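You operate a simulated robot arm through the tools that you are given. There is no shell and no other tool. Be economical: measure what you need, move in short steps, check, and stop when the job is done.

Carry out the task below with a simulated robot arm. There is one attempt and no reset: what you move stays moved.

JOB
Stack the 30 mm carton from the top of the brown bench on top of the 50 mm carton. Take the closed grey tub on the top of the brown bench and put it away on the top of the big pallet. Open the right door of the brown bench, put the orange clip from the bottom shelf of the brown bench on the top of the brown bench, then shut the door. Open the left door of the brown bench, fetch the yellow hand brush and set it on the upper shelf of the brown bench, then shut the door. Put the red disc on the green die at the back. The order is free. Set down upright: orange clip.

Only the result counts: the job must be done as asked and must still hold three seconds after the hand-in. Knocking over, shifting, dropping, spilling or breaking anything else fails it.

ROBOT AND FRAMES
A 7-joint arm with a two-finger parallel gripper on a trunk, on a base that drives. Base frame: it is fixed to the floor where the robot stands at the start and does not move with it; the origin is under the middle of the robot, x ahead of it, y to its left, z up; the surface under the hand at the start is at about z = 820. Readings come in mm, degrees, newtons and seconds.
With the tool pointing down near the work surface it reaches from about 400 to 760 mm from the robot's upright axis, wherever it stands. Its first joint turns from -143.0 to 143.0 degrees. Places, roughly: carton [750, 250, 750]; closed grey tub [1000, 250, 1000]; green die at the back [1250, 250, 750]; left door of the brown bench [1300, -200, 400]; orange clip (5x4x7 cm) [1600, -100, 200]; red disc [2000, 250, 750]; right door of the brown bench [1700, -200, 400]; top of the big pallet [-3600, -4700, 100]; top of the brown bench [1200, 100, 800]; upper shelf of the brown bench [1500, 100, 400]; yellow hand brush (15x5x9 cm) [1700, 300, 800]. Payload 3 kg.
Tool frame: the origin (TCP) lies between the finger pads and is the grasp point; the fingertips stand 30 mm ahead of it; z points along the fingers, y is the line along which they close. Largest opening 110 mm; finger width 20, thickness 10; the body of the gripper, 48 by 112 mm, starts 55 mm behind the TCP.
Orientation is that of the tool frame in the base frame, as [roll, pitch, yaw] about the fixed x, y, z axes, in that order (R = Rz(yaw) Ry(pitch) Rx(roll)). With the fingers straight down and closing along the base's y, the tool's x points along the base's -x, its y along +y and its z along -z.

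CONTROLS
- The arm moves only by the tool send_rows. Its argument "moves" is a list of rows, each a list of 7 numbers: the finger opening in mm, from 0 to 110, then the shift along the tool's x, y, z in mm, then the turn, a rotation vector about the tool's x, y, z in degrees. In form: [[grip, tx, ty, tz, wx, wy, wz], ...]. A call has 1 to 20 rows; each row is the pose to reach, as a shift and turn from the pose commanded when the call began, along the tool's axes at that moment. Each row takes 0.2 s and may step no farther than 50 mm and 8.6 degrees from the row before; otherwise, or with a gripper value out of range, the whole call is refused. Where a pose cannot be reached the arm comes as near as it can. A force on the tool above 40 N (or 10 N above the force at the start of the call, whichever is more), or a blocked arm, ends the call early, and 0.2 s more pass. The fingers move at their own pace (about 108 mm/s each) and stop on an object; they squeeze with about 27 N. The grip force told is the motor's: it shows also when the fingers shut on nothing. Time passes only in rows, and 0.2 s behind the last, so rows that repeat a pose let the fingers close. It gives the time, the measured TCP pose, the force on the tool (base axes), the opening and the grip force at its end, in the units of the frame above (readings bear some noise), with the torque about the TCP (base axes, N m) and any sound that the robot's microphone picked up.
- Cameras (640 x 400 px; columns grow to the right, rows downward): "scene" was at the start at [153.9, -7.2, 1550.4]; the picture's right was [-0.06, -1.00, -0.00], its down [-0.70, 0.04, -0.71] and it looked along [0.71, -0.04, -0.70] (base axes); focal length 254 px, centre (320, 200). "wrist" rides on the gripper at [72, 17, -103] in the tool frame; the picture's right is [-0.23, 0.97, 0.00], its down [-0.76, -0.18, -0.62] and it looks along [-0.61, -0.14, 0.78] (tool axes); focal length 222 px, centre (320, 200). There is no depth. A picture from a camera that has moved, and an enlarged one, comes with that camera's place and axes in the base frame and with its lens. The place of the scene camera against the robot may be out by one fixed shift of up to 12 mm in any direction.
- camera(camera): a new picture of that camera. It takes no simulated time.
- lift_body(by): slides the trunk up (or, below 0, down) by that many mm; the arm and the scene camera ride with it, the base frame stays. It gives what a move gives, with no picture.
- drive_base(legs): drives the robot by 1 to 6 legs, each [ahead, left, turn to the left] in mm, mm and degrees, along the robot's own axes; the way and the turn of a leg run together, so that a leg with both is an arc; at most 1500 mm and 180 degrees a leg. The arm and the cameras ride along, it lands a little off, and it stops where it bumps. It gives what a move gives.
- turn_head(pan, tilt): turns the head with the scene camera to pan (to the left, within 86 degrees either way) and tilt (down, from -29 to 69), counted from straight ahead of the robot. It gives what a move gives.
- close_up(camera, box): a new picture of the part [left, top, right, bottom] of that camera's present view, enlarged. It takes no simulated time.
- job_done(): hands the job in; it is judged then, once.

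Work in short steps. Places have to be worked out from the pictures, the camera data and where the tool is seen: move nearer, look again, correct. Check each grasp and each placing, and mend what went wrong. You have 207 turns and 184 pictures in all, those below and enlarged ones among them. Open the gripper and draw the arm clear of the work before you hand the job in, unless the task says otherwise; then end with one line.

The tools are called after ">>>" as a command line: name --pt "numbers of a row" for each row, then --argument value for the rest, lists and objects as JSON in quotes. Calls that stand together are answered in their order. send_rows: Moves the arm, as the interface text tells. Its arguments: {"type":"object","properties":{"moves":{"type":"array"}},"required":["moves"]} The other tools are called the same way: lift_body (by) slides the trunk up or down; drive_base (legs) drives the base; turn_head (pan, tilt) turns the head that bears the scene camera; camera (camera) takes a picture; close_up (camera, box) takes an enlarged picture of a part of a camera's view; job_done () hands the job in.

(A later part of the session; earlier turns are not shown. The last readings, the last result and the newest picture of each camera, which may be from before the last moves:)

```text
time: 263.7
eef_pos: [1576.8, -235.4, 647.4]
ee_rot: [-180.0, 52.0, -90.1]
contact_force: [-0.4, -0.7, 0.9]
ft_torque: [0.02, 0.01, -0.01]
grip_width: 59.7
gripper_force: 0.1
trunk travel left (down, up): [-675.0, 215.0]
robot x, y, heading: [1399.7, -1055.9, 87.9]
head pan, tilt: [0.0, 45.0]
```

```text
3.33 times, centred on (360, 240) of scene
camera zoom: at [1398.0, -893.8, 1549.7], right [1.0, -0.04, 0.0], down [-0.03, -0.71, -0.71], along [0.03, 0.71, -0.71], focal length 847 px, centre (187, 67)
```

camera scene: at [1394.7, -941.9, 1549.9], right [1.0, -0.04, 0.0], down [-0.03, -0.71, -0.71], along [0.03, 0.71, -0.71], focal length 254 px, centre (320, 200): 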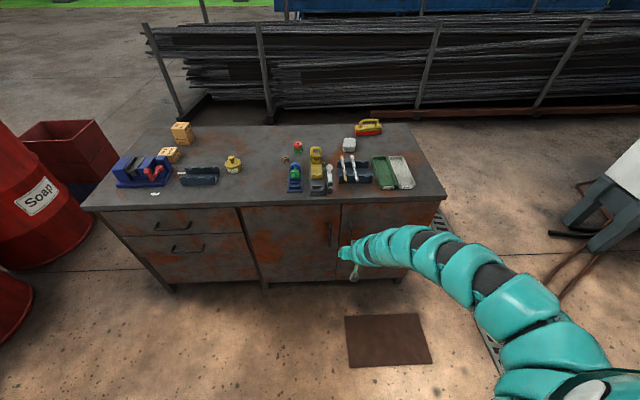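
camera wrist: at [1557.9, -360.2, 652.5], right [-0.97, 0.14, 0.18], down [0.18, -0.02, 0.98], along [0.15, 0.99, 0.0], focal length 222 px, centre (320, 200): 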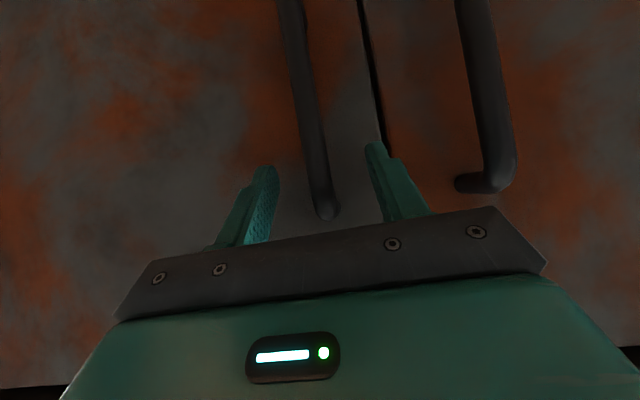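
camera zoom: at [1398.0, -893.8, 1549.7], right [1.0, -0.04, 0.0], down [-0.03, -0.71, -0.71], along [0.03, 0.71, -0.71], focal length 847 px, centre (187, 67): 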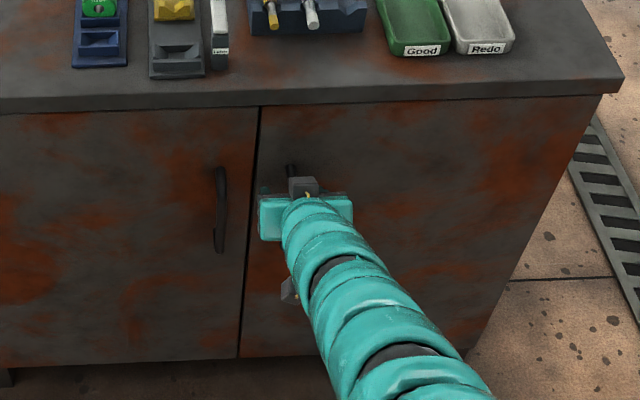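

The bars stand out to y≈-250 and the right one is centred between the pads. I'll shift down about 15 mm and close.

>>> send_rows --pt "60 17 0 3 0 0 0" --pt "30 17 0 3 0 0 0" --pt "5 17 0 3 0 0 0" --pt "5 17 0 3 0 0 0" --pt "5 17 0 3 0 0 0"

>>> camera --camera "wrist"

```text
time: 264.9
eef_pos: [1574.2, -238.2, 645.3]
ee_rot: [180.0, 52.3, -90.2]
contact_force: [-0.9, 1.4, 1.8]
ft_torque: [1.04, 0.04, 0.16]
grip_width: 13.6
gripper_force: 45.7
out of reach, approached as far as the arm can: row 1, 2, 3, 4, 5
trunk travel left (down, up): [-675.0, 215.0]
robot x, y, heading: [1399.4, -1055.5, 87.4]
head pan, tilt: [0.0, 45.0]
```

```text
81 pictures are left
camera wrist: at [1557.2, -364.6, 650.6], right [-0.97, 0.14, 0.18], down [0.18, -0.03, 0.98], along [0.15, 0.99, 0.0], focal length 222 px, centre (320, 200)
```

wrist: 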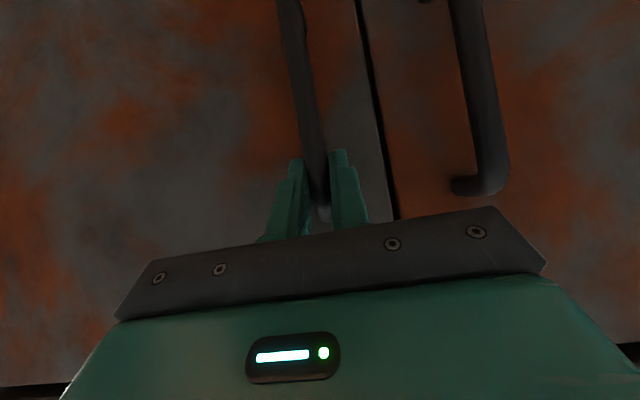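

Bar gripped (13.6 mm). I'll pull the door open along its arc by backing the base in two short legs.

>>> drive_base --legs '[[-74, -23, 0]]'

>>> camera --camera "wrist"

```text
time: 265.9
eef_pos: [1590.8, -315.6, 646.4]
ee_rot: [179.9, 52.1, -90.0]
contact_force: [-15.1, -5.2, 4.0]
ft_torque: [0.51, -0.27, 0.04]
grip_width: 13.8
gripper_force: 45.2
trunk travel left (down, up): [-675.0, 215.0]
robot x, y, heading: [1418.4, -1127.5, 87.6]
head pan, tilt: [0.0, 45.0]
```

```text
80 pictures are left
camera wrist: at [1574.1, -440.4, 650.5], right [-0.97, 0.14, 0.18], down [0.18, -0.02, 0.98], along [0.14, 0.99, 0.0], focal length 222 px, centre (320, 200)
```

wrist: 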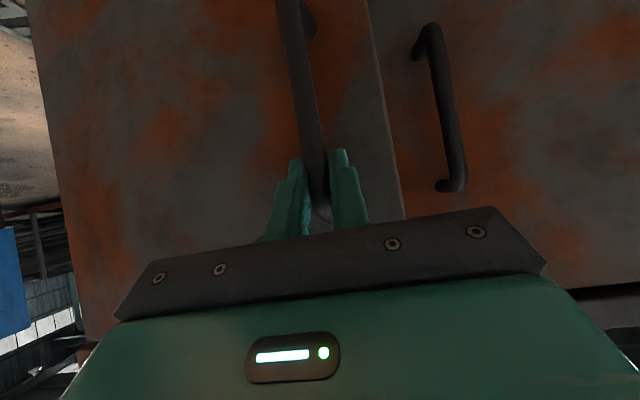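

The door opens smoothly, with a slight sideways force meaning I'm a bit too far +x. Continuing the arc.

>>> drive_base --legs '[[-70, -28, 0], [-62, -42, 0]]'

>>> camera --camera "scene"

```text
time: 267.7
eef_pos: [1662.0, -446.0, 644.3]
ee_rot: [-179.6, 52.0, -90.3]
contact_force: [1.5, 1.3, -4.3]
ft_torque: [0.95, 0.08, -0.17]
grip_width: 13.7
gripper_force: 45.0
trunk travel left (down, up): [-675.0, 215.0]
robot x, y, heading: [1479.6, -1265.7, 87.9]
head pan, tilt: [0.0, 45.0]
stopped in leg 2: the force on the tool passed its limit at 44 N (the readings are from after the stop); the commanded pose is now the measured one
```

```text
79 pictures are left
camera scene: at [1479.9, -1102.8, 1549.7], right [1.0, -0.04, 0.0], down [-0.03, -0.71, -0.71], along [0.03, 0.71, -0.71], focal length 254 px, centre (320, 200)
```

scene: 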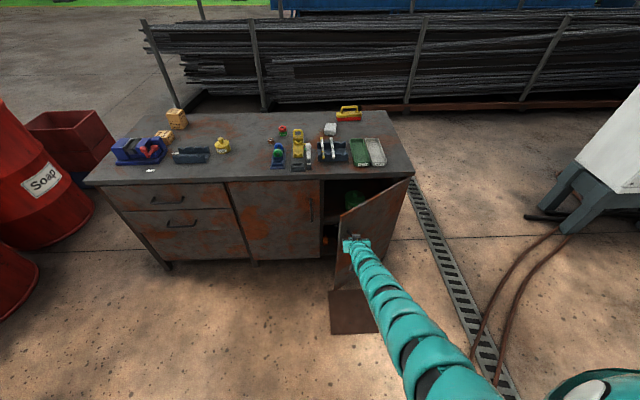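

Door open ≈35°. I'll release the bar and retreat, to then push the door wider from the inside edge.

>>> send_rows --pt "40 0 0 0 0 0 0" --pt "60 0 0 0 0 0 0" --pt "60 20 0 -26 0 0 0" --pt "60 45 0 -58 0 0 0" --pt "30 68 0 -87 0 0 0" --pt "0 68 0 -87 0 0 0"

>>> drive_base --legs '[[0, 130, 2]]'

>>> camera --camera "scene"

```text
time: 269.1
eef_pos: [1654.9, -552.2, 641.7]
ee_rot: [180.0, 51.2, -90.8]
contact_force: [-0.9, 0.3, 0.1]
ft_torque: [0.01, -0.1, -0.09]
grip_width: 0.1
gripper_force: 27.5
out of reach, approached as far as the arm can: row 5
trunk travel left (down, up): [-675.0, 215.0]
robot x, y, heading: [1484.7, -1262.5, 87.6]
head pan, tilt: [0.0, 45.0]
```

```text
time: 270.4
eef_pos: [1501.4, -542.3, 640.9]
ee_rot: [-179.6, 51.2, -88.5]
contact_force: [-0.2, 0.5, 0.5]
ft_torque: [0.04, -0.01, -0.01]
grip_width: 0.1
gripper_force: 27.3
trunk travel left (down, up): [-675.0, 215.0]
robot x, y, heading: [1346.4, -1260.2, 89.8]
head pan, tilt: [0.0, 45.0]
```

```text
78 pictures are left
camera scene: at [1341.5, -1100.1, 1549.9], right [1.0, -0.01, 0.0], down [0.0, -0.71, -0.71], along [0.01, 0.71, -0.71], focal length 254 px, centre (320, 200)
```

scene: 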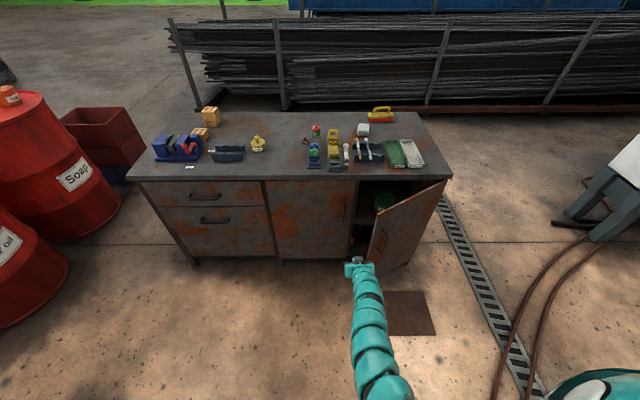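

Hand is left of the door edge. I'll drive forward 140 mm and then crab right to sweep the door open.

>>> drive_base --legs '[[140, 0, 0], [0, -200, 0], [0, -170, 0]]'

>>> camera --camera "scene"

```text
time: 272.5
eef_pos: [1574.1, -405.3, 638.7]
ee_rot: [178.8, 50.7, -88.4]
contact_force: [0.6, 0.5, 0.0]
ft_torque: [-0.01, 0.01, 0.0]
grip_width: 0.0
gripper_force: 27.4
trunk travel left (down, up): [-675.0, 215.0]
robot x, y, heading: [1437.2, -1116.0, 89.8]
head pan, tilt: [0.0, 45.0]
stopped in leg 2: the force on the tool passed its limit at 60 N (the readings are from after the stop); the commanded pose is now the measured one
```

```text
77 pictures are left
camera scene: at [1432.7, -960.2, 1549.8], right [1.0, -0.01, 0.0], down [0.0, -0.71, -0.71], along [0.0, 0.71, -0.71], focal length 254 px, centre (320, 200)
```

scene: 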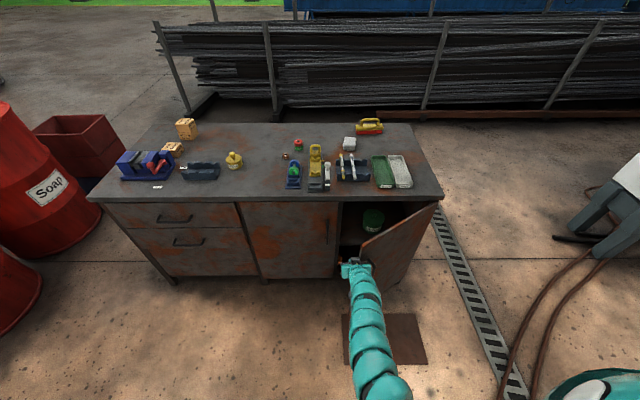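

The base hit the edge too briskly. I'll push gently with the arm instead, 15 mm per row.

>>> send_rows --pt "0 0 -12 0 0 0 0" --pt "0 0 -24 0 0 0 0" --pt "0 0 -36 0 0 0 0" --pt "0 0 -48 0 0 0 0" --pt "0 0 -60 0 0 0 0" --pt "0 0 -72 0 0 0 0" --pt "0 0 -84 0 0 0 0" --pt "0 0 -96 0 0 0 0" --pt "0 0 -108 0 0 0 0" --pt "0 0 -120 0 0 0 0"

>>> camera --camera "scene"

```text
time: 273.1
eef_pos: [1580.1, -405.3, 636.3]
ee_rot: [177.9, 50.4, -88.0]
contact_force: [-9.1, -5.6, 4.5]
ft_torque: [0.35, -0.78, -0.27]
grip_width: 0.1
gripper_force: 27.3
trunk travel left (down, up): [-675.0, 215.0]
robot x, y, heading: [1434.1, -1119.5, 89.5]
head pan, tilt: [0.0, 45.0]
stopped in row 2: the force on the tool passed its limit at 45 N (the readings are from after the stop); the commanded pose is now the measured one
```

```text
76 pictures are left
camera scene: at [1432.6, -960.5, 1550.0], right [1.0, 0.0, 0.0], down [0.0, -0.71, -0.71], along [0.0, 0.71, -0.71], focal length 254 px, centre (320, 200)
```

scene: 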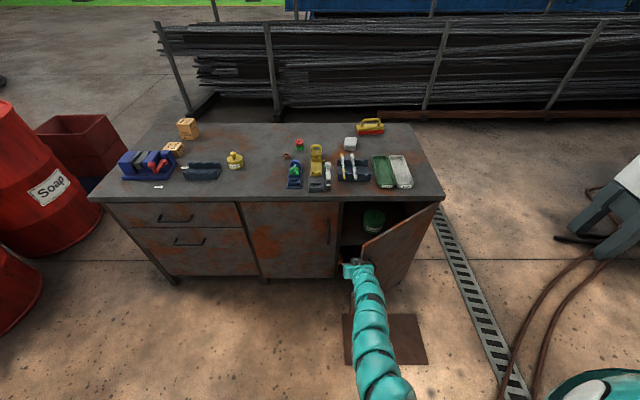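

>>> camera --camera "wrist"

>>> close_up --camera "scene" --box '[320, 190, 460, 300]'

```text
75 pictures are left
camera wrist: at [1571.8, -531.6, 645.5], right [-0.98, 0.08, 0.2], down [0.2, 0.02, 0.98], along [0.08, 1.0, -0.03], focal length 222 px, centre (320, 200)
```

wrist: 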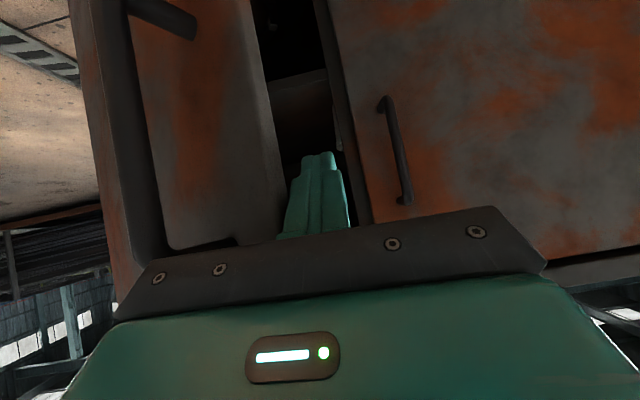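

```text
3.64 times, centred on (390, 245) of scene
camera zoom: at [1432.6, -960.5, 1550.0], right [1.0, 0.0, 0.0], down [0.0, -0.71, -0.71], along [0.0, 0.71, -0.71], focal length 924 px, centre (66, 36)
```

zoom: 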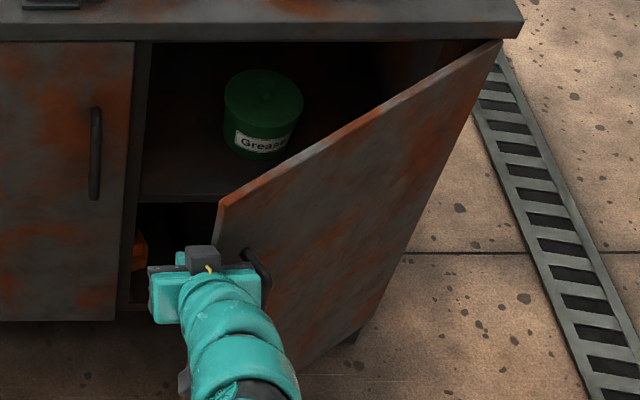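

The palm is catching the door's outer face. I'll back out, shift left, advance so the palm passes inside the edge, and then push right with its side.

>>> send_rows --pt "0 16 0 -19 0 0 0" --pt "0 35 0 -42 0 0 0" --pt "0 35 35 -42 0 0 0" --pt "0 35 68 -42 0 0 0" --pt "0 10 68 -12 0 0 0" --pt "0 -16 68 20 0 0 0" --pt "0 -45 68 55 0 0 0" --pt "0 -45 68 55 0 0 0"

>>> close_up --camera "scene" --box '[320, 190, 460, 300]'

```text
time: 274.9
eef_pos: [1512.4, -337.4, 637.2]
ee_rot: [178.3, 50.5, -88.2]
contact_force: [0.1, -0.4, 0.5]
ft_torque: [0.0, 0.01, 0.01]
grip_width: 0.0
gripper_force: 27.3
trunk travel left (down, up): [-675.0, 215.0]
robot x, y, heading: [1440.6, -1118.3, 89.8]
head pan, tilt: [0.0, 45.0]
```

```text
3.64 times, centred on (390, 245) of scene
camera zoom: at [1432.6, -961.4, 1550.0], right [1.0, 0.0, 0.0], down [0.0, -0.71, -0.71], along [0.0, 0.71, -0.71], focal length 924 px, centre (66, 36)
```

zoom: 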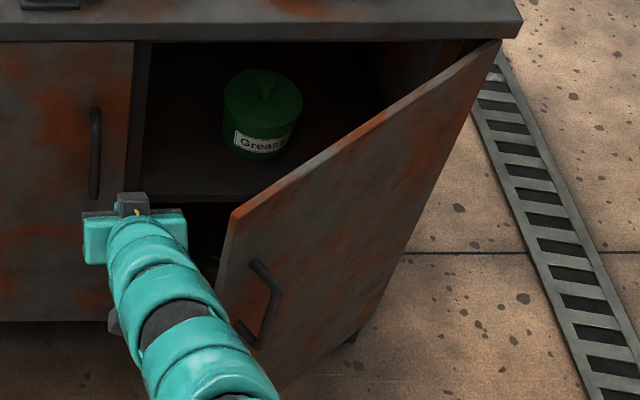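

Now the palm is inside the edge. I'll push right with the arm.

>>> send_rows --pt "0 0 -15 0 0 0 0" --pt "0 0 -30 0 0 0 0" --pt "0 0 -45 0 0 0 0" --pt "0 0 -60 0 0 0 0" --pt "0 0 -75 0 0 0 0" --pt "0 0 -90 0 0 0 0" --pt "0 0 -105 0 0 0 0" --pt "0 0 -120 0 0 0 0" --pt "0 0 -135 0 0 0 0" --pt "0 0 -150 0 0 0 0" --pt "0 0 -165 0 0 0 0" --pt "0 0 -180 0 0 0 0" --pt "0 0 -195 0 0 0 0"

>>> camera --camera "scene"

```text
time: 277.9
eef_pos: [1503.5, -289.0, 627.4]
ee_rot: [174.4, 49.6, -78.1]
contact_force: [-0.2, -0.8, 0.4]
ft_torque: [0.07, 0.03, 0.0]
grip_width: 0.3
gripper_force: 26.7
trunk travel left (down, up): [-675.0, 215.0]
robot x, y, heading: [1417.6, -1086.3, 97.2]
head pan, tilt: [0.0, 45.0]
stopped in row 13: the arm was blocked; the commanded pose is now the measured one
```

```text
72 pictures are left
camera scene: at [1389.8, -935.2, 1551.6], right [0.99, 0.13, 0.0], down [0.09, -0.7, -0.71], along [-0.09, 0.7, -0.71], focal length 254 px, centre (320, 200)
```

scene: 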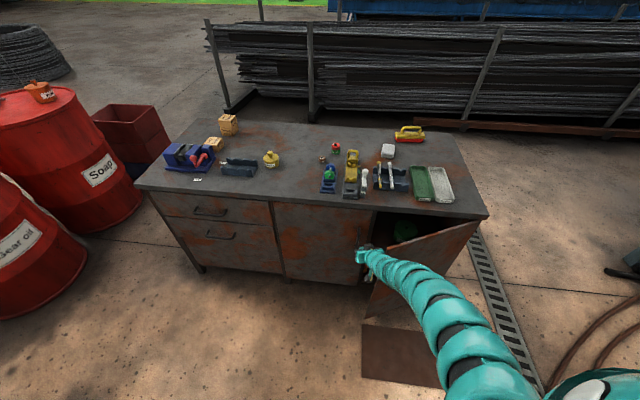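

The arm link was pressing the outer face and slightly re-closed the door (~24°), and twisted my base. A better way is to bring vertical fingers from above behind the door and sweep it open. First I'll retreat and raise.

>>> send_rows --pt "0 25 0 -30 0 0 0" --pt "0 50 0 -60 0 0 0" --pt "0 75 0 -90 0 0 0" --pt "0 95 0 -115 0 0 0"

>>> drive_base --legs '[[0, 0, -7.2]]'

```text
time: 278.9
eef_pos: [1552.4, -428.6, 627.5]
ee_rot: [174.9, 50.0, -78.4]
contact_force: [1.9, -0.5, 0.3]
ft_torque: [0.03, 0.1, 0.11]
grip_width: 0.0
gripper_force: 26.8
trunk travel left (down, up): [-675.0, 215.0]
robot x, y, heading: [1415.1, -1095.8, 97.4]
head pan, tilt: [0.0, 45.0]
```

```text
time: 279.7
eef_pos: [1577.4, -439.0, 626.2]
ee_rot: [174.0, 49.8, -81.3]
contact_force: [0.3, -0.3, -0.7]
ft_torque: [0.04, 0.01, 0.01]
grip_width: 0.0
gripper_force: 27.3
trunk travel left (down, up): [-675.0, 215.0]
robot x, y, heading: [1418.8, -1088.9, 94.0]
head pan, tilt: [0.0, 45.0]
stopped in leg 1: the robot was blocked; the commanded pose is now the measured one
```

The hand touched the door during the turn. I'll raise it clear with the trunk first, then turn.

>>> lift_body --by 215

>>> send_rows --pt "0 0 0 -40 0 0 0" --pt "0 0 0 -60 0 7 0" --pt "0 0 0 -60 2 15 0" --pt "0 0 0 -60 3 23 0" --pt "0 0 0 -60 4 30 0"

>>> drive_base --legs '[[0, 0, -4]]'

>>> camera --camera "scene"

```text
time: 282.0
eef_pos: [1576.3, -437.9, 840.6]
ee_rot: [174.1, 49.7, -81.1]
contact_force: [0.1, 0.5, 0.5]
ft_torque: [0.01, -0.01, 0.01]
grip_width: 0.0
gripper_force: 27.3
trunk travel left (down, up): [-890.0, 0.0]
robot x, y, heading: [1422.3, -1091.2, 94.0]
head pan, tilt: [0.0, 45.0]
```

```text
time: 283.2
eef_pos: [1589.7, -470.9, 871.5]
ee_rot: [179.3, 19.7, -79.1]
contact_force: [0.6, -0.3, -0.5]
ft_torque: [0.01, -0.01, -0.01]
grip_width: 0.0
gripper_force: 27.3
out of reach, approached as far as the arm can: row 1, 2, 3, 4, 5
trunk travel left (down, up): [-890.0, 0.0]
robot x, y, heading: [1415.4, -1088.9, 93.9]
head pan, tilt: [0.0, 45.0]
```

```text
time: 284.1
eef_pos: [1633.9, -484.9, 871.3]
ee_rot: [179.3, 19.6, -83.1]
contact_force: [-0.1, 0.0, -0.6]
ft_torque: [-0.01, 0.0, 0.0]
grip_width: 0.0
gripper_force: 27.1
trunk travel left (down, up): [-890.0, 0.0]
robot x, y, heading: [1417.8, -1088.9, 90.2]
head pan, tilt: [0.0, 45.0]
```

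```text
71 pictures are left
camera scene: at [1408.8, -932.9, 1764.9], right [1.0, 0.0, 0.0], down [0.0, -0.71, -0.71], along [0.0, 0.71, -0.71], focal length 254 px, centre (320, 200)
```

scene: 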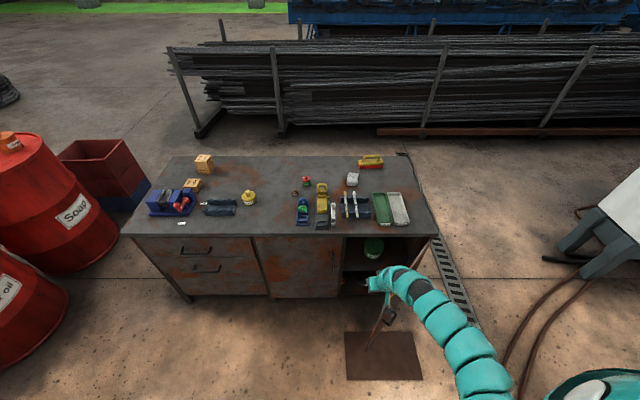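

The door now looks much wider open (my hand sweeping with the turn did it). Close-up.

>>> close_up --camera "scene" --box '[330, 220, 450, 360]'

>>> camera --camera "wrist"

```text
2.86 times, centred on (390, 290) of scene
camera zoom: at [1408.8, -932.9, 1764.9], right [1.0, 0.0, 0.0], down [0.0, -0.71, -0.71], along [0.0, 0.71, -0.71], focal length 726 px, centre (120, -57)
```

zoom: 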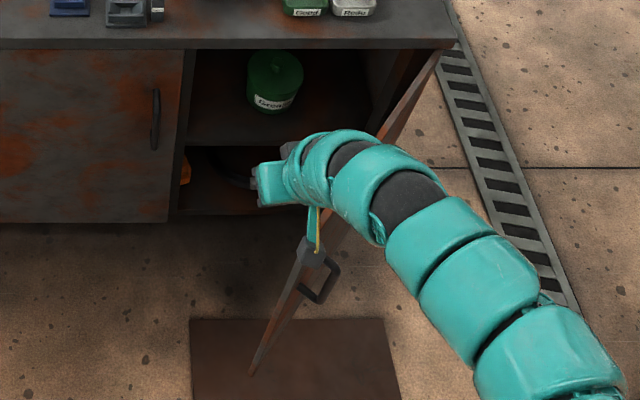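

```text
69 pictures are left
camera wrist: at [1630.9, -588.6, 943.2], right [-0.99, 0.09, 0.09], down [0.12, 0.53, 0.84], along [0.03, 0.85, -0.53], focal length 222 px, centre (320, 200)
```

wrist: 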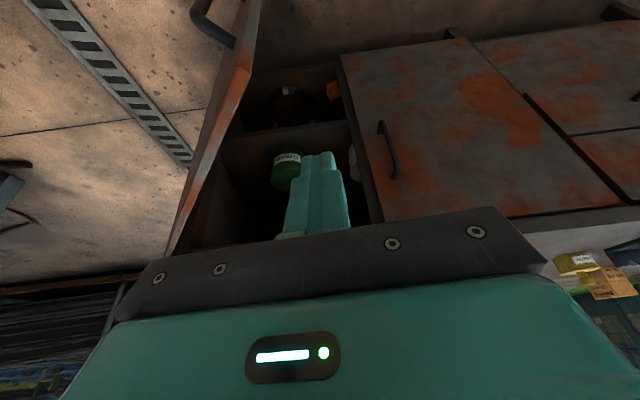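

The right door is open ~52° and I can see the orange clip at about (1557, -110) on the bottom shelf, close to the left door's edge. Opening the left door too will give room, so I'll go to the left handle.

>>> drive_base --legs '[[0, 115, 0]]'

>>> lift_body --by -215

>>> send_rows --pt "60 0 0 0 0 -8 2" --pt "60 0 0 0 0 -16 4" --pt "60 -10 0 10 0 -24 6" --pt "60 -20 0 30 0 -31 7" --pt "60 -35 0 60 0 -31 7"

>>> camera --camera "wrist"

```text
time: 285.3
eef_pos: [1520.4, -485.7, 870.7]
ee_rot: [179.5, 19.7, -83.2]
contact_force: [-0.5, 0.1, -0.8]
ft_torque: [-0.01, 0.01, -0.01]
grip_width: 0.4
gripper_force: 27.0
trunk travel left (down, up): [-890.0, 0.0]
robot x, y, heading: [1297.8, -1088.0, 89.8]
head pan, tilt: [0.0, 45.0]
```

```text
time: 287.6
eef_pos: [1519.1, -485.5, 655.4]
ee_rot: [179.3, 19.7, -83.2]
contact_force: [0.6, -0.2, 0.6]
ft_torque: [0.0, -0.03, 0.0]
grip_width: 0.0
gripper_force: 26.9
trunk travel left (down, up): [-675.0, 215.0]
robot x, y, heading: [1302.6, -1091.8, 90.1]
head pan, tilt: [0.0, 45.0]
```

```text
time: 288.8
eef_pos: [1514.8, -433.9, 609.7]
ee_rot: [173.0, 50.3, -94.2]
contact_force: [0.3, -0.2, -0.1]
ft_torque: [0.0, 0.01, 0.02]
grip_width: 59.8
gripper_force: 0.0
out of reach, approached as far as the arm can: row 1, 2, 3
trunk travel left (down, up): [-675.0, 215.0]
robot x, y, heading: [1299.8, -1091.9, 89.7]
head pan, tilt: [0.0, 45.0]
```

```text
68 pictures are left
camera wrist: at [1502.2, -559.2, 620.7], right [-0.96, 0.12, 0.25], down [0.26, 0.01, 0.97], along [0.12, 0.99, -0.04], focal length 222 px, centre (320, 200)
```

wrist: 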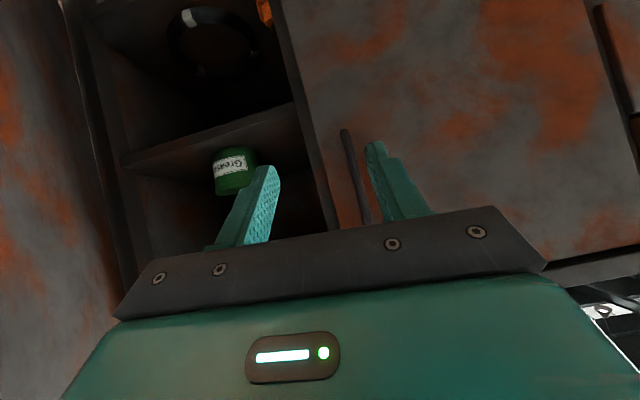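

Left bar at x≈1485, top z≈655. I'll correct the roll, move up to y≈-330, and look again.

>>> send_rows --pt "60 -28 10 21 1.3 0 -0.9" --pt "60 -57 20 43 2.7 0 -1.8" --pt "60 -86 30 64 4 0 -2.6" --pt "60 -86 30 64 4 0 -2.6"

>>> camera --camera "wrist"

```text
time: 289.8
eef_pos: [1483.1, -331.3, 640.3]
ee_rot: [180.0, 50.5, -90.3]
contact_force: [-0.2, 0.0, -0.3]
ft_torque: [0.01, -0.02, 0.01]
grip_width: 59.9
gripper_force: 0.1
trunk travel left (down, up): [-675.0, 215.0]
robot x, y, heading: [1304.8, -1092.7, 89.9]
head pan, tilt: [0.0, 45.0]
```

```text
67 pictures are left
camera wrist: at [1465.5, -455.7, 650.4], right [-0.97, 0.15, 0.18], down [0.18, 0.0, 0.98], along [0.15, 0.99, -0.03], focal length 222 px, centre (320, 200)
```

wrist: 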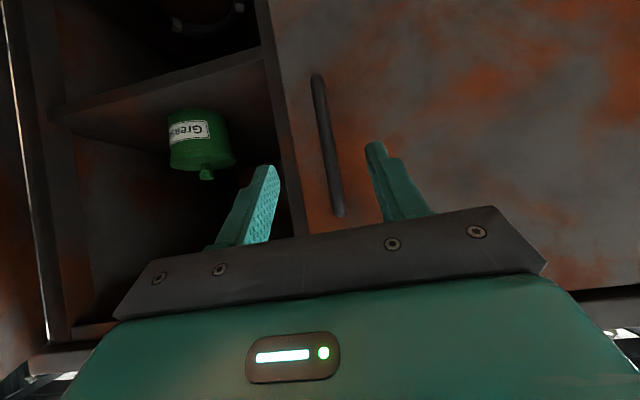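

Bar is centred. I'll drive forward 92 mm and close.

>>> drive_base --legs '[[92, 0, 0]]'

>>> send_rows --pt "30 0 0 0 0 0 0" --pt "5 0 0 0 0 0 0" --pt "5 0 0 0 0 0 0" --pt "5 0 0 0 0 0 0"

>>> camera --camera "wrist"

```text
time: 290.9
eef_pos: [1483.3, -240.4, 639.7]
ee_rot: [180.0, 50.4, -90.2]
contact_force: [-0.4, -0.6, 0.5]
ft_torque: [0.01, -0.01, 0.0]
grip_width: 59.9
gripper_force: 0.1
trunk travel left (down, up): [-675.0, 215.0]
robot x, y, heading: [1300.5, -1000.1, 89.8]
head pan, tilt: [0.0, 45.0]
```

```text
time: 291.9
eef_pos: [1480.2, -241.0, 640.5]
ee_rot: [180.0, 50.5, -89.9]
contact_force: [-13.9, -0.6, 0.9]
ft_torque: [-0.04, 0.02, 0.16]
grip_width: 13.7
gripper_force: 45.0
trunk travel left (down, up): [-675.0, 215.0]
robot x, y, heading: [1301.7, -1003.4, 90.0]
head pan, tilt: [0.0, 45.0]
```

```text
66 pictures are left
camera wrist: at [1463.8, -365.7, 649.8], right [-0.97, 0.14, 0.18], down [0.18, 0.01, 0.98], along [0.14, 0.99, -0.03], focal length 222 px, centre (320, 200)
```

wrist: 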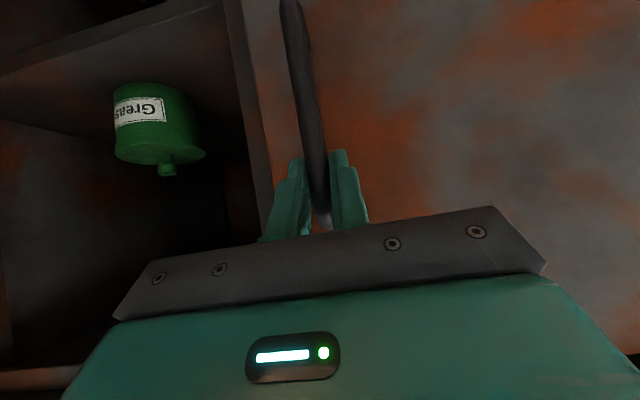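

Left bar gripped. I'll pull along its mirrored arc.

>>> drive_base --legs '[[-80, 20, 0], [-74, 37, 0], [-57, 45, 0]]'

>>> camera --camera "scene"

```text
time: 294.3
eef_pos: [1383.4, -453.4, 640.0]
ee_rot: [-180.0, 50.4, -90.2]
contact_force: [28.3, -26.1, -4.8]
ft_torque: [0.19, 0.36, -0.25]
grip_width: 14.1
gripper_force: 45.2
trunk travel left (down, up): [-675.0, 215.0]
robot x, y, heading: [1203.2, -1214.1, 90.0]
head pan, tilt: [0.0, 45.0]
```

```text
65 pictures are left
camera scene: at [1195.3, -1057.7, 1550.0], right [1.0, 0.0, 0.0], down [0.0, -0.71, -0.71], along [0.0, 0.71, -0.71], focal length 254 px, centre (320, 200)
```

scene: 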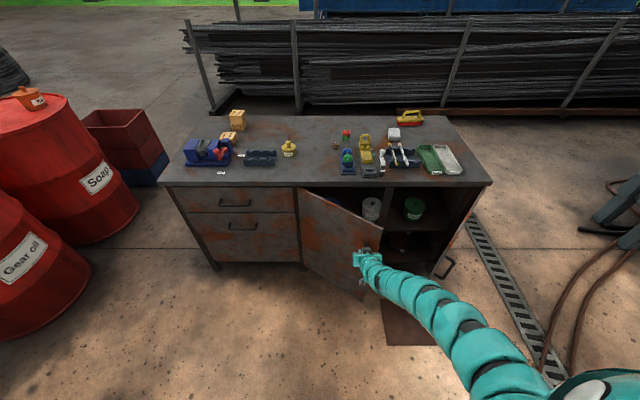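

Left door open ~36°, and the right door has swung wide. One more bit of arc on the left door.

>>> drive_base --legs '[[-55, 45, 0]]'

```text
time: 295.3
eef_pos: [1333.9, -509.0, 640.0]
ee_rot: [-179.8, 50.2, -89.8]
contact_force: [-25.9, 33.0, 4.7]
ft_torque: [0.26, 1.19, 0.33]
grip_width: 13.7
gripper_force: 44.9
trunk travel left (down, up): [-675.0, 215.0]
robot x, y, heading: [1158.6, -1269.7, 90.2]
head pan, tilt: [0.0, 45.0]
```

>>> drive_base --legs '[[-42, 58, 0]]'

>>> camera --camera "scene"

```text
time: 296.3
eef_pos: [1272.8, -551.3, 640.7]
ee_rot: [-179.7, 50.5, -89.8]
contact_force: [-16.5, 31.8, -1.4]
ft_torque: [0.5, 1.03, 0.3]
grip_width: 13.8
gripper_force: 44.8
trunk travel left (down, up): [-675.0, 215.0]
robot x, y, heading: [1093.9, -1316.6, 90.1]
head pan, tilt: [0.0, 45.0]
```

```text
64 pictures are left
camera scene: at [1086.3, -1152.3, 1549.7], right [1.0, 0.0, 0.0], down [0.0, -0.71, -0.71], along [0.0, 0.71, -0.71], focal length 254 px, centre (320, 200)
```

scene: 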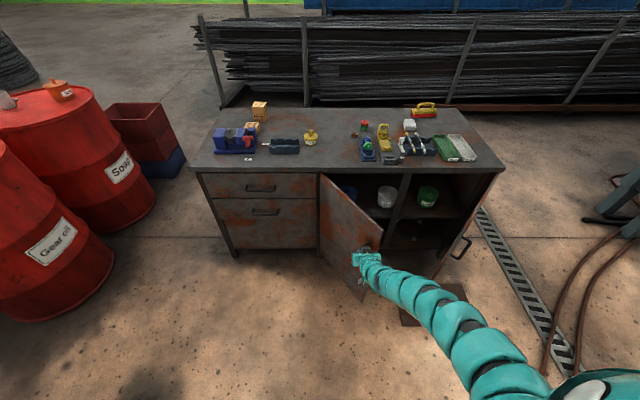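

Still going well (~57°). Two more legs.

>>> drive_base --legs '[[-26, 62, 0]]'

>>> drive_base --legs '[[-12, 55, 0]]'

>>> camera --camera "wrist"

```text
time: 297.3
eef_pos: [1212.8, -577.8, 640.3]
ee_rot: [-179.9, 50.3, -89.9]
contact_force: [-3.6, 13.3, -7.6]
ft_torque: [0.66, 0.4, -0.05]
grip_width: 13.7
gripper_force: 44.8
trunk travel left (down, up): [-675.0, 215.0]
robot x, y, heading: [1033.5, -1339.2, 90.4]
head pan, tilt: [0.0, 45.0]
```

```text
time: 298.3
eef_pos: [1158.6, -590.8, 640.4]
ee_rot: [179.9, 50.4, -90.1]
contact_force: [1.2, -4.8, -6.9]
ft_torque: [0.28, 0.24, -0.21]
grip_width: 13.7
gripper_force: 44.8
trunk travel left (down, up): [-675.0, 215.0]
robot x, y, heading: [979.8, -1351.2, 89.8]
head pan, tilt: [0.0, 45.0]
```

```text
63 pictures are left
camera wrist: at [1141.7, -716.3, 649.5], right [-0.97, 0.14, 0.18], down [0.18, 0.0, 0.98], along [0.14, 0.99, -0.03], focal length 222 px, centre (320, 200)
```

wrist: 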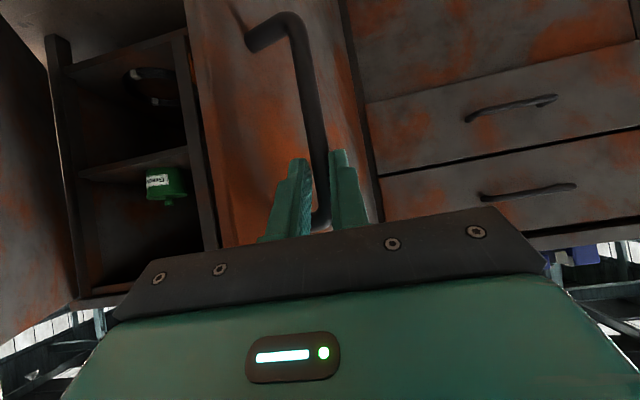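

Left door ≈75° open. I'll release, retreat, and crab right to line up with the clip.

>>> send_rows --pt "40 0 0 0 0 0 0" --pt "60 0 0 0 0 0 0" --pt "60 25 0 -31 0 0 0" --pt "60 50 0 -62 0 0 0" --pt "60 70 0 -86 0 0 0"

>>> drive_base --legs '[[0, -370, 0]]'

>>> lift_body --by -400

>>> camera --camera "scene"

>>> camera --camera "wrist"

```text
time: 299.5
eef_pos: [1158.5, -703.6, 642.4]
ee_rot: [179.9, 50.5, -90.0]
contact_force: [-0.9, 0.0, 0.0]
ft_torque: [0.01, 0.0, -0.02]
grip_width: 59.8
gripper_force: 0.1
trunk travel left (down, up): [-675.0, 215.0]
robot x, y, heading: [977.7, -1351.5, 90.0]
head pan, tilt: [0.0, 45.0]
```

```text
time: 301.8
eef_pos: [1525.8, -700.8, 640.2]
ee_rot: [179.9, 50.5, -89.8]
contact_force: [0.7, 0.7, -0.3]
ft_torque: [-0.03, 0.01, -0.01]
grip_width: 60.0
gripper_force: 0.1
trunk travel left (down, up): [-675.0, 215.0]
robot x, y, heading: [1347.1, -1346.5, 90.5]
head pan, tilt: [0.0, 45.0]
```

```text
time: 305.6
eef_pos: [1527.0, -701.8, 240.8]
ee_rot: [179.9, 50.5, -89.8]
contact_force: [-0.7, -0.5, 0.0]
ft_torque: [-0.01, 0.05, 0.04]
grip_width: 60.0
gripper_force: 0.0
trunk travel left (down, up): [-275.0, 615.0]
robot x, y, heading: [1348.7, -1351.9, 90.6]
head pan, tilt: [0.0, 45.0]
```

```text
62 pictures are left
camera scene: at [1340.8, -1191.9, 1149.9], right [1.0, 0.01, 0.0], down [0.0, -0.71, -0.71], along [0.0, 0.71, -0.71], focal length 254 px, centre (320, 200)
```

scene: 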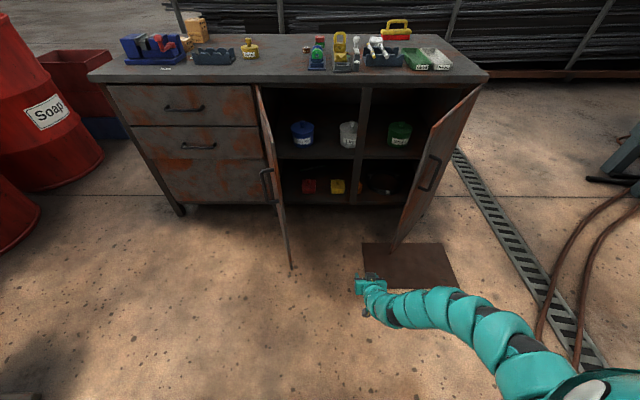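

```text
61 pictures are left
camera wrist: at [1509.9, -826.1, 249.9], right [-0.97, 0.14, 0.18], down [0.18, 0.01, 0.98], along [0.14, 0.99, -0.03], focal length 222 px, centre (320, 200)
```

wrist: 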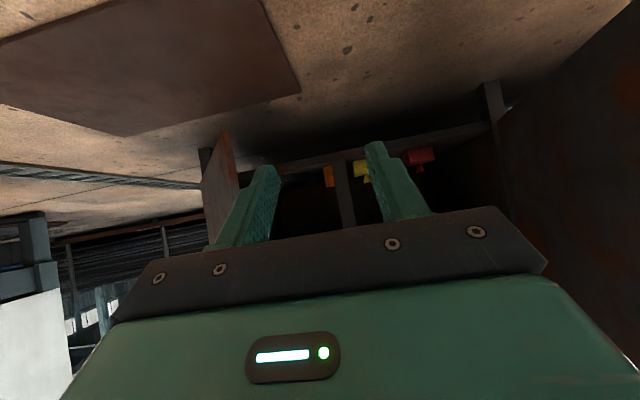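

There's a central divider. Left: red and yellow clips below, blue and white tubs above. Right: grease above, orange clip below. Close-ups.

>>> close_up --camera "scene" --box '[260, 90, 460, 215]'

>>> close_up --camera "wrist" --box '[280, 130, 440, 230]'

```text
3.20 times, centred on (360, 152) of scene
camera zoom: at [1340.8, -1191.9, 1149.9], right [1.0, 0.01, 0.0], down [0.0, -0.71, -0.71], along [0.0, 0.71, -0.71], focal length 813 px, centre (192, 352)
```

zoom: 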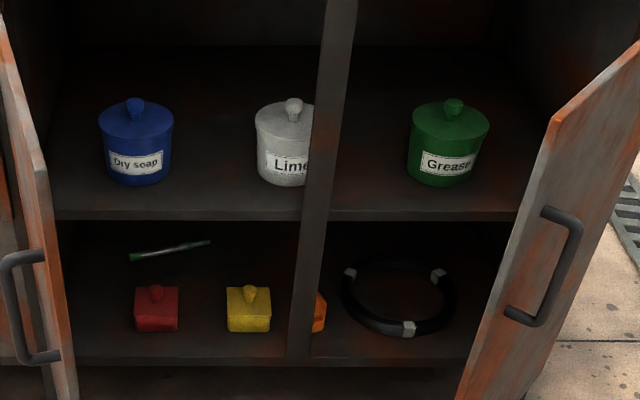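

```text
4.00 times, centred on (360, 180) of wrist
camera zoom: at [1509.9, -826.1, 249.9], right [-0.97, 0.14, 0.18], down [0.18, 0.01, 0.98], along [0.14, 0.99, -0.03], focal length 888 px, centre (160, 280)
```

zoom: 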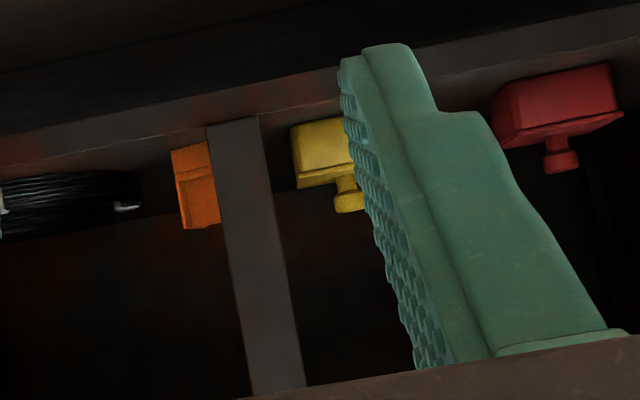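

The clip stands just right of and partly behind the centre post (clip ≈ x 1535–1582, y -131…-85, z 140–205), so I'll need to approach it yawed from the right. First open the right door wider: I'll go in at x≈1560 and push it from inside.

>>> drive_base --legs '[[285, -30, 0]]'

>>> send_rows --pt "0 0 -15 0 0 0 0" --pt "0 0 -30 0 0 0 0" --pt "0 0 -45 0 0 0 0" --pt "0 0 -60 0 0 0 0" --pt "0 0 -75 0 0 0 0" --pt "0 0 -90 0 0 0 0" --pt "0 0 -105 0 0 0 0" --pt "0 0 -120 0 0 0 0" --pt "0 0 -135 0 0 0 0" --pt "0 0 -150 0 0 0 0" --pt "0 0 -165 0 0 0 0" --pt "0 0 -180 0 0 0 0"

>>> camera --camera "scene"

```text
time: 307.6
eef_pos: [1563.6, -421.3, 239.9]
ee_rot: [179.9, 50.4, -90.4]
contact_force: [-0.3, -0.8, 0.4]
ft_torque: [0.01, 0.01, 0.02]
grip_width: 60.2
gripper_force: 0.0
trunk travel left (down, up): [-275.0, 615.0]
robot x, y, heading: [1381.8, -1069.0, 89.7]
head pan, tilt: [0.0, 45.0]
```

```text
time: 310.0
eef_pos: [1699.1, -438.7, 228.8]
ee_rot: [177.9, 48.5, -91.3]
contact_force: [-0.7, 1.0, -0.1]
ft_torque: [0.02, 0.03, 0.02]
grip_width: 0.3
gripper_force: 26.4
trunk travel left (down, up): [-275.0, 615.0]
robot x, y, heading: [1379.2, -1069.5, 89.4]
head pan, tilt: [0.0, 45.0]
stopped in row 11: the force on the tool passed its limit at 58 N (the readings are from after the stop); the commanded pose is now the measured one
```

```text
58 pictures are left
camera scene: at [1369.7, -913.2, 1150.1], right [1.0, -0.01, 0.0], down [0.0, -0.71, -0.71], along [0.01, 0.71, -0.71], focal length 254 px, centre (320, 200)
```

scene: 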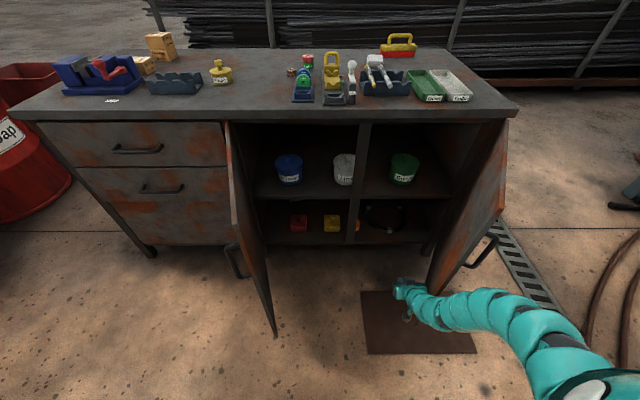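

The door moves but resists quick pushes. I'll continue slower.

>>> send_rows --pt "0 0 -4 0 0 0 0" --pt "0 0 -9 0 0 0 0" --pt "0 0 -14 0 0 0 0" --pt "0 0 -19 0 0 0 0" --pt "0 0 -24 0 0 0 0" --pt "0 0 -29 0 0 0 0" --pt "0 0 -34 0 0 0 0" --pt "0 0 -39 0 0 0 0" --pt "0 0 -44 0 0 0 0" --pt "0 0 -49 0 0 0 0" --pt "0 0 -54 0 0 0 0" --pt "0 0 -59 0 0 0 0" --pt "0 0 -64 0 0 0 0" --pt "0 0 -69 0 0 0 0" --pt "0 0 -74 0 0 0 0" --pt "0 0 -79 0 0 0 0" --pt "0 0 -84 0 0 0 0" --pt "0 0 -89 0 0 0 0" --pt "0 0 -94 0 0 0 0" --pt "0 0 -99 0 0 0 0"

>>> camera --camera "scene"

```text
time: 310.6
eef_pos: [1701.6, -441.3, 224.6]
ee_rot: [177.3, 48.1, -91.4]
contact_force: [-2.7, -0.1, 0.1]
ft_torque: [-0.02, -0.14, -0.23]
grip_width: 0.1
gripper_force: 27.6
trunk travel left (down, up): [-275.0, 615.0]
robot x, y, heading: [1377.0, -1072.2, 89.6]
head pan, tilt: [0.0, 45.0]
stopped in row 3: the force on the tool passed its limit at 51 N (the readings are from after the stop); the commanded pose is now the measured one
```

```text
57 pictures are left
camera scene: at [1369.4, -914.0, 1149.9], right [1.0, -0.01, 0.0], down [0.0, -0.71, -0.71], along [0.01, 0.71, -0.71], focal length 254 px, centre (320, 200)
```

scene: 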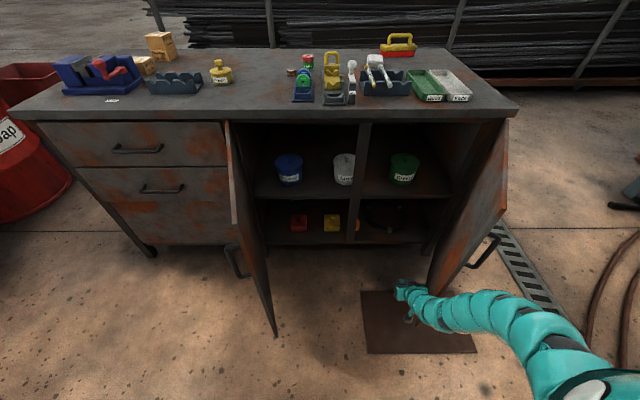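

>>> camera --camera "wrist"

>>> close_up --camera "scene" --box '[380, 180, 520, 330]'

```text
56 pictures are left
camera wrist: at [1687.9, -566.7, 239.7], right [-0.97, 0.14, 0.2], down [0.21, 0.05, 0.98], along [0.13, 0.99, -0.07], focal length 222 px, centre (320, 200)
```

wrist: 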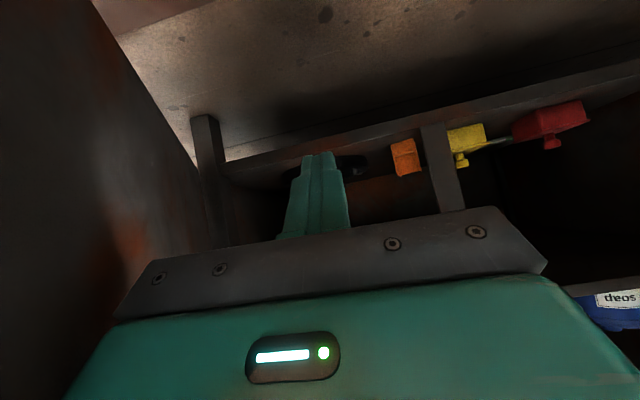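

```text
2.67 times, centred on (450, 255) of scene
camera zoom: at [1369.4, -914.0, 1149.9], right [1.0, -0.01, 0.0], down [0.0, -0.71, -0.71], along [0.01, 0.71, -0.71], focal length 678 px, centre (-27, 53)
```

zoom: 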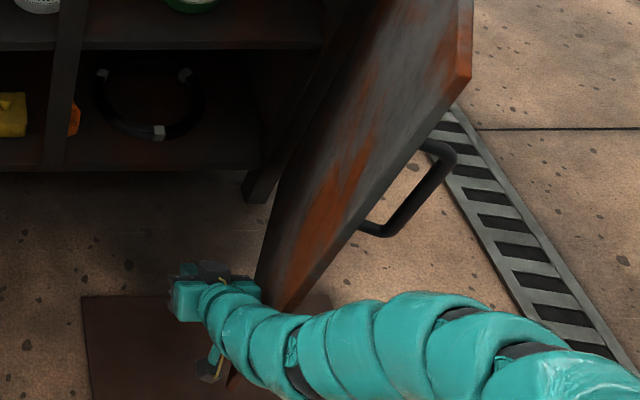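

My elbow bulges to the right, outside the door, and blocks it. I'll raise the arm above the door and use vertical fingers from above instead.

>>> send_rows --pt "0 0 30 0 0 0 0" --pt "0 0 60 0 0 0 0" --pt "0 0 80 0 0 0 0"

>>> lift_body --by 400

>>> lift_body --by 215

>>> send_rows --pt "0 0 0 0 1 8 0" --pt "0 0 0 0 2 16 0" --pt "0 0 0 0 2 24 0" --pt "0 0 0 0 2 32 0" --pt "0 0 0 0 2 40 0" --pt "0 0 0 0 2 48 0" --pt "0 0 0 0 2 48 0"

>>> camera --camera "scene"

```text
time: 311.4
eef_pos: [1626.7, -441.5, 224.7]
ee_rot: [177.4, 48.2, -91.2]
contact_force: [0.0, 0.5, 0.2]
ft_torque: [-0.05, 0.0, 0.02]
grip_width: 0.0
gripper_force: 27.6
trunk travel left (down, up): [-275.0, 615.0]
robot x, y, heading: [1379.1, -1072.8, 89.9]
head pan, tilt: [0.0, 45.0]
```

```text
time: 315.3
eef_pos: [1625.4, -442.6, 623.4]
ee_rot: [177.5, 48.1, -91.3]
contact_force: [-0.1, 0.2, 0.0]
ft_torque: [-0.02, 0.0, -0.01]
grip_width: 0.2
gripper_force: 27.4
trunk travel left (down, up): [-675.0, 215.0]
robot x, y, heading: [1377.3, -1070.0, 89.7]
head pan, tilt: [0.0, 45.0]
```

```text
time: 317.6
eef_pos: [1625.3, -441.2, 840.9]
ee_rot: [177.4, 48.2, -91.3]
contact_force: [0.2, -0.7, -0.1]
ft_torque: [0.0, -0.03, 0.0]
grip_width: 0.0
gripper_force: 27.4
trunk travel left (down, up): [-890.0, 0.0]
robot x, y, heading: [1374.8, -1070.5, 89.7]
head pan, tilt: [0.0, 45.0]
```

```text
time: 319.2
eef_pos: [1625.0, -448.0, 837.2]
ee_rot: [-179.9, -0.1, -90.2]
contact_force: [1.4, 5.0, 4.2]
ft_torque: [-0.5, 0.14, -0.01]
grip_width: 0.0
gripper_force: 27.0
out of reach, approached as far as the arm can: row 5, 6
trunk travel left (down, up): [-890.0, 0.0]
robot x, y, heading: [1375.9, -1073.7, 89.6]
head pan, tilt: [0.0, 45.0]
```

```text
54 pictures are left
camera scene: at [1373.0, -916.1, 1765.0], right [1.0, -0.01, 0.0], down [-0.01, -0.71, -0.71], along [0.0, 0.71, -0.71], focal length 254 px, centre (320, 200)
```

scene: 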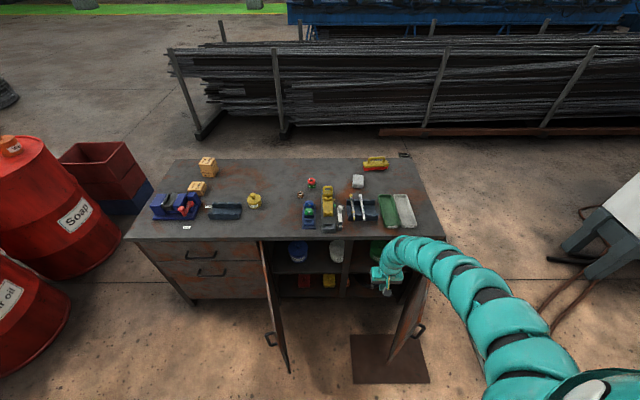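

Vertical now. I'll lower the fingers below the door top and sweep right.

>>> send_rows --pt "0 0 0 40 0 0 0" --pt "0 0 -20 80 0 0 0" --pt "0 0 -50 112 0 0 0" --pt "0 0 -90 112 0 0 0" --pt "0 0 -125 112 0 0 0" --pt "0 0 -135 112 0 0 0" --pt "0 0 -145 112 0 0 0" --pt "0 0 -155 112 0 0 0" --pt "0 0 -165 112 0 0 0" --pt "0 0 -175 112 0 0 0" --pt "0 0 -185 112 0 0 0" --pt "0 0 -195 112 0 0 0" --pt "0 0 -205 112 0 0 0" --pt "0 0 -215 112 0 0 0" --pt "0 0 -225 112 0 0 0" --pt "0 0 -235 112 0 0 0"

>>> camera --camera "scene"

```text
time: 322.6
eef_pos: [1722.1, -529.1, 778.3]
ee_rot: [-179.4, 0.1, -90.6]
contact_force: [-0.7, -0.1, 0.1]
ft_torque: [-0.01, -0.01, 0.03]
grip_width: 0.0
gripper_force: 27.1
out of reach, approached as far as the arm can: row 1, 2, 3, 4, 5, 6, 7, 8, 9, 10, 11, 12, 13, 14, 15, 16
trunk travel left (down, up): [-890.0, 0.0]
robot x, y, heading: [1375.3, -1073.7, 89.4]
head pan, tilt: [0.0, 45.0]
```

```text
53 pictures are left
camera scene: at [1370.2, -913.1, 1764.9], right [1.0, -0.01, 0.0], down [-0.01, -0.71, -0.71], along [0.0, 0.71, -0.71], focal length 254 px, centre (320, 200)
```

scene: 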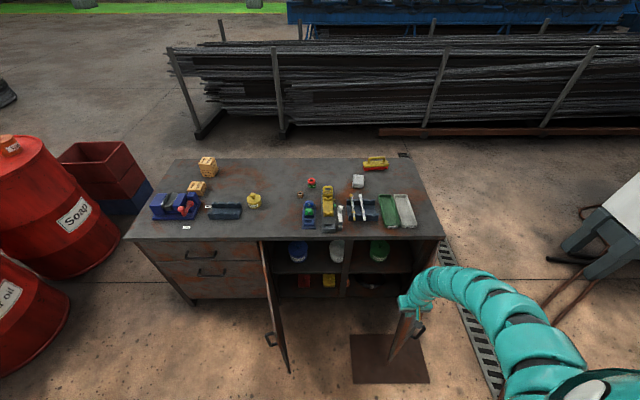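

The hand is just inside the door near its edge, tips only slightly below its top. I'll lower the trunk 60 mm and push by crabbing the base in small legs.

>>> lift_body --by -60

>>> drive_base --legs '[[0, -30, 0], [0, -30, 0], [0, -30, 0], [0, -30, 0], [0, -30, 0]]'

>>> camera --camera "scene"

```text
time: 323.4
eef_pos: [1721.1, -530.7, 725.7]
ee_rot: [-179.3, -0.3, -90.6]
contact_force: [-5.7, -8.0, 13.9]
ft_torque: [0.06, -0.67, -0.31]
grip_width: 0.1
gripper_force: 27.1
trunk travel left (down, up): [-836.0, 54.0]
robot x, y, heading: [1375.8, -1068.7, 89.9]
head pan, tilt: [0.0, 45.0]
stopped: the force on the tool passed its limit at 83 N (the readings are from after the stop); the commanded pose is now the measured one
```

```text
time: 326.0
eef_pos: [1874.3, -531.3, 726.3]
ee_rot: [-179.5, 0.1, -90.6]
contact_force: [0.8, -0.5, 16.6]
ft_torque: [-0.43, -0.15, 0.11]
grip_width: 0.3
gripper_force: 26.7
trunk travel left (down, up): [-836.0, 54.0]
robot x, y, heading: [1528.9, -1074.6, 89.5]
head pan, tilt: [0.0, 45.0]
```

```text
52 pictures are left
camera scene: at [1522.4, -917.0, 1710.7], right [1.0, -0.01, 0.0], down [-0.01, -0.71, -0.71], along [0.0, 0.71, -0.71], focal length 254 px, centre (320, 200)
```

scene: 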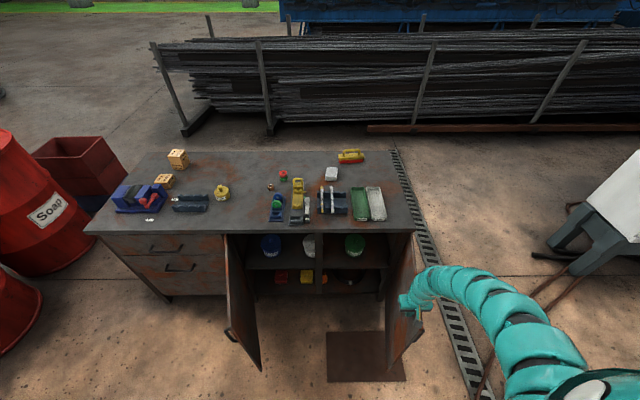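

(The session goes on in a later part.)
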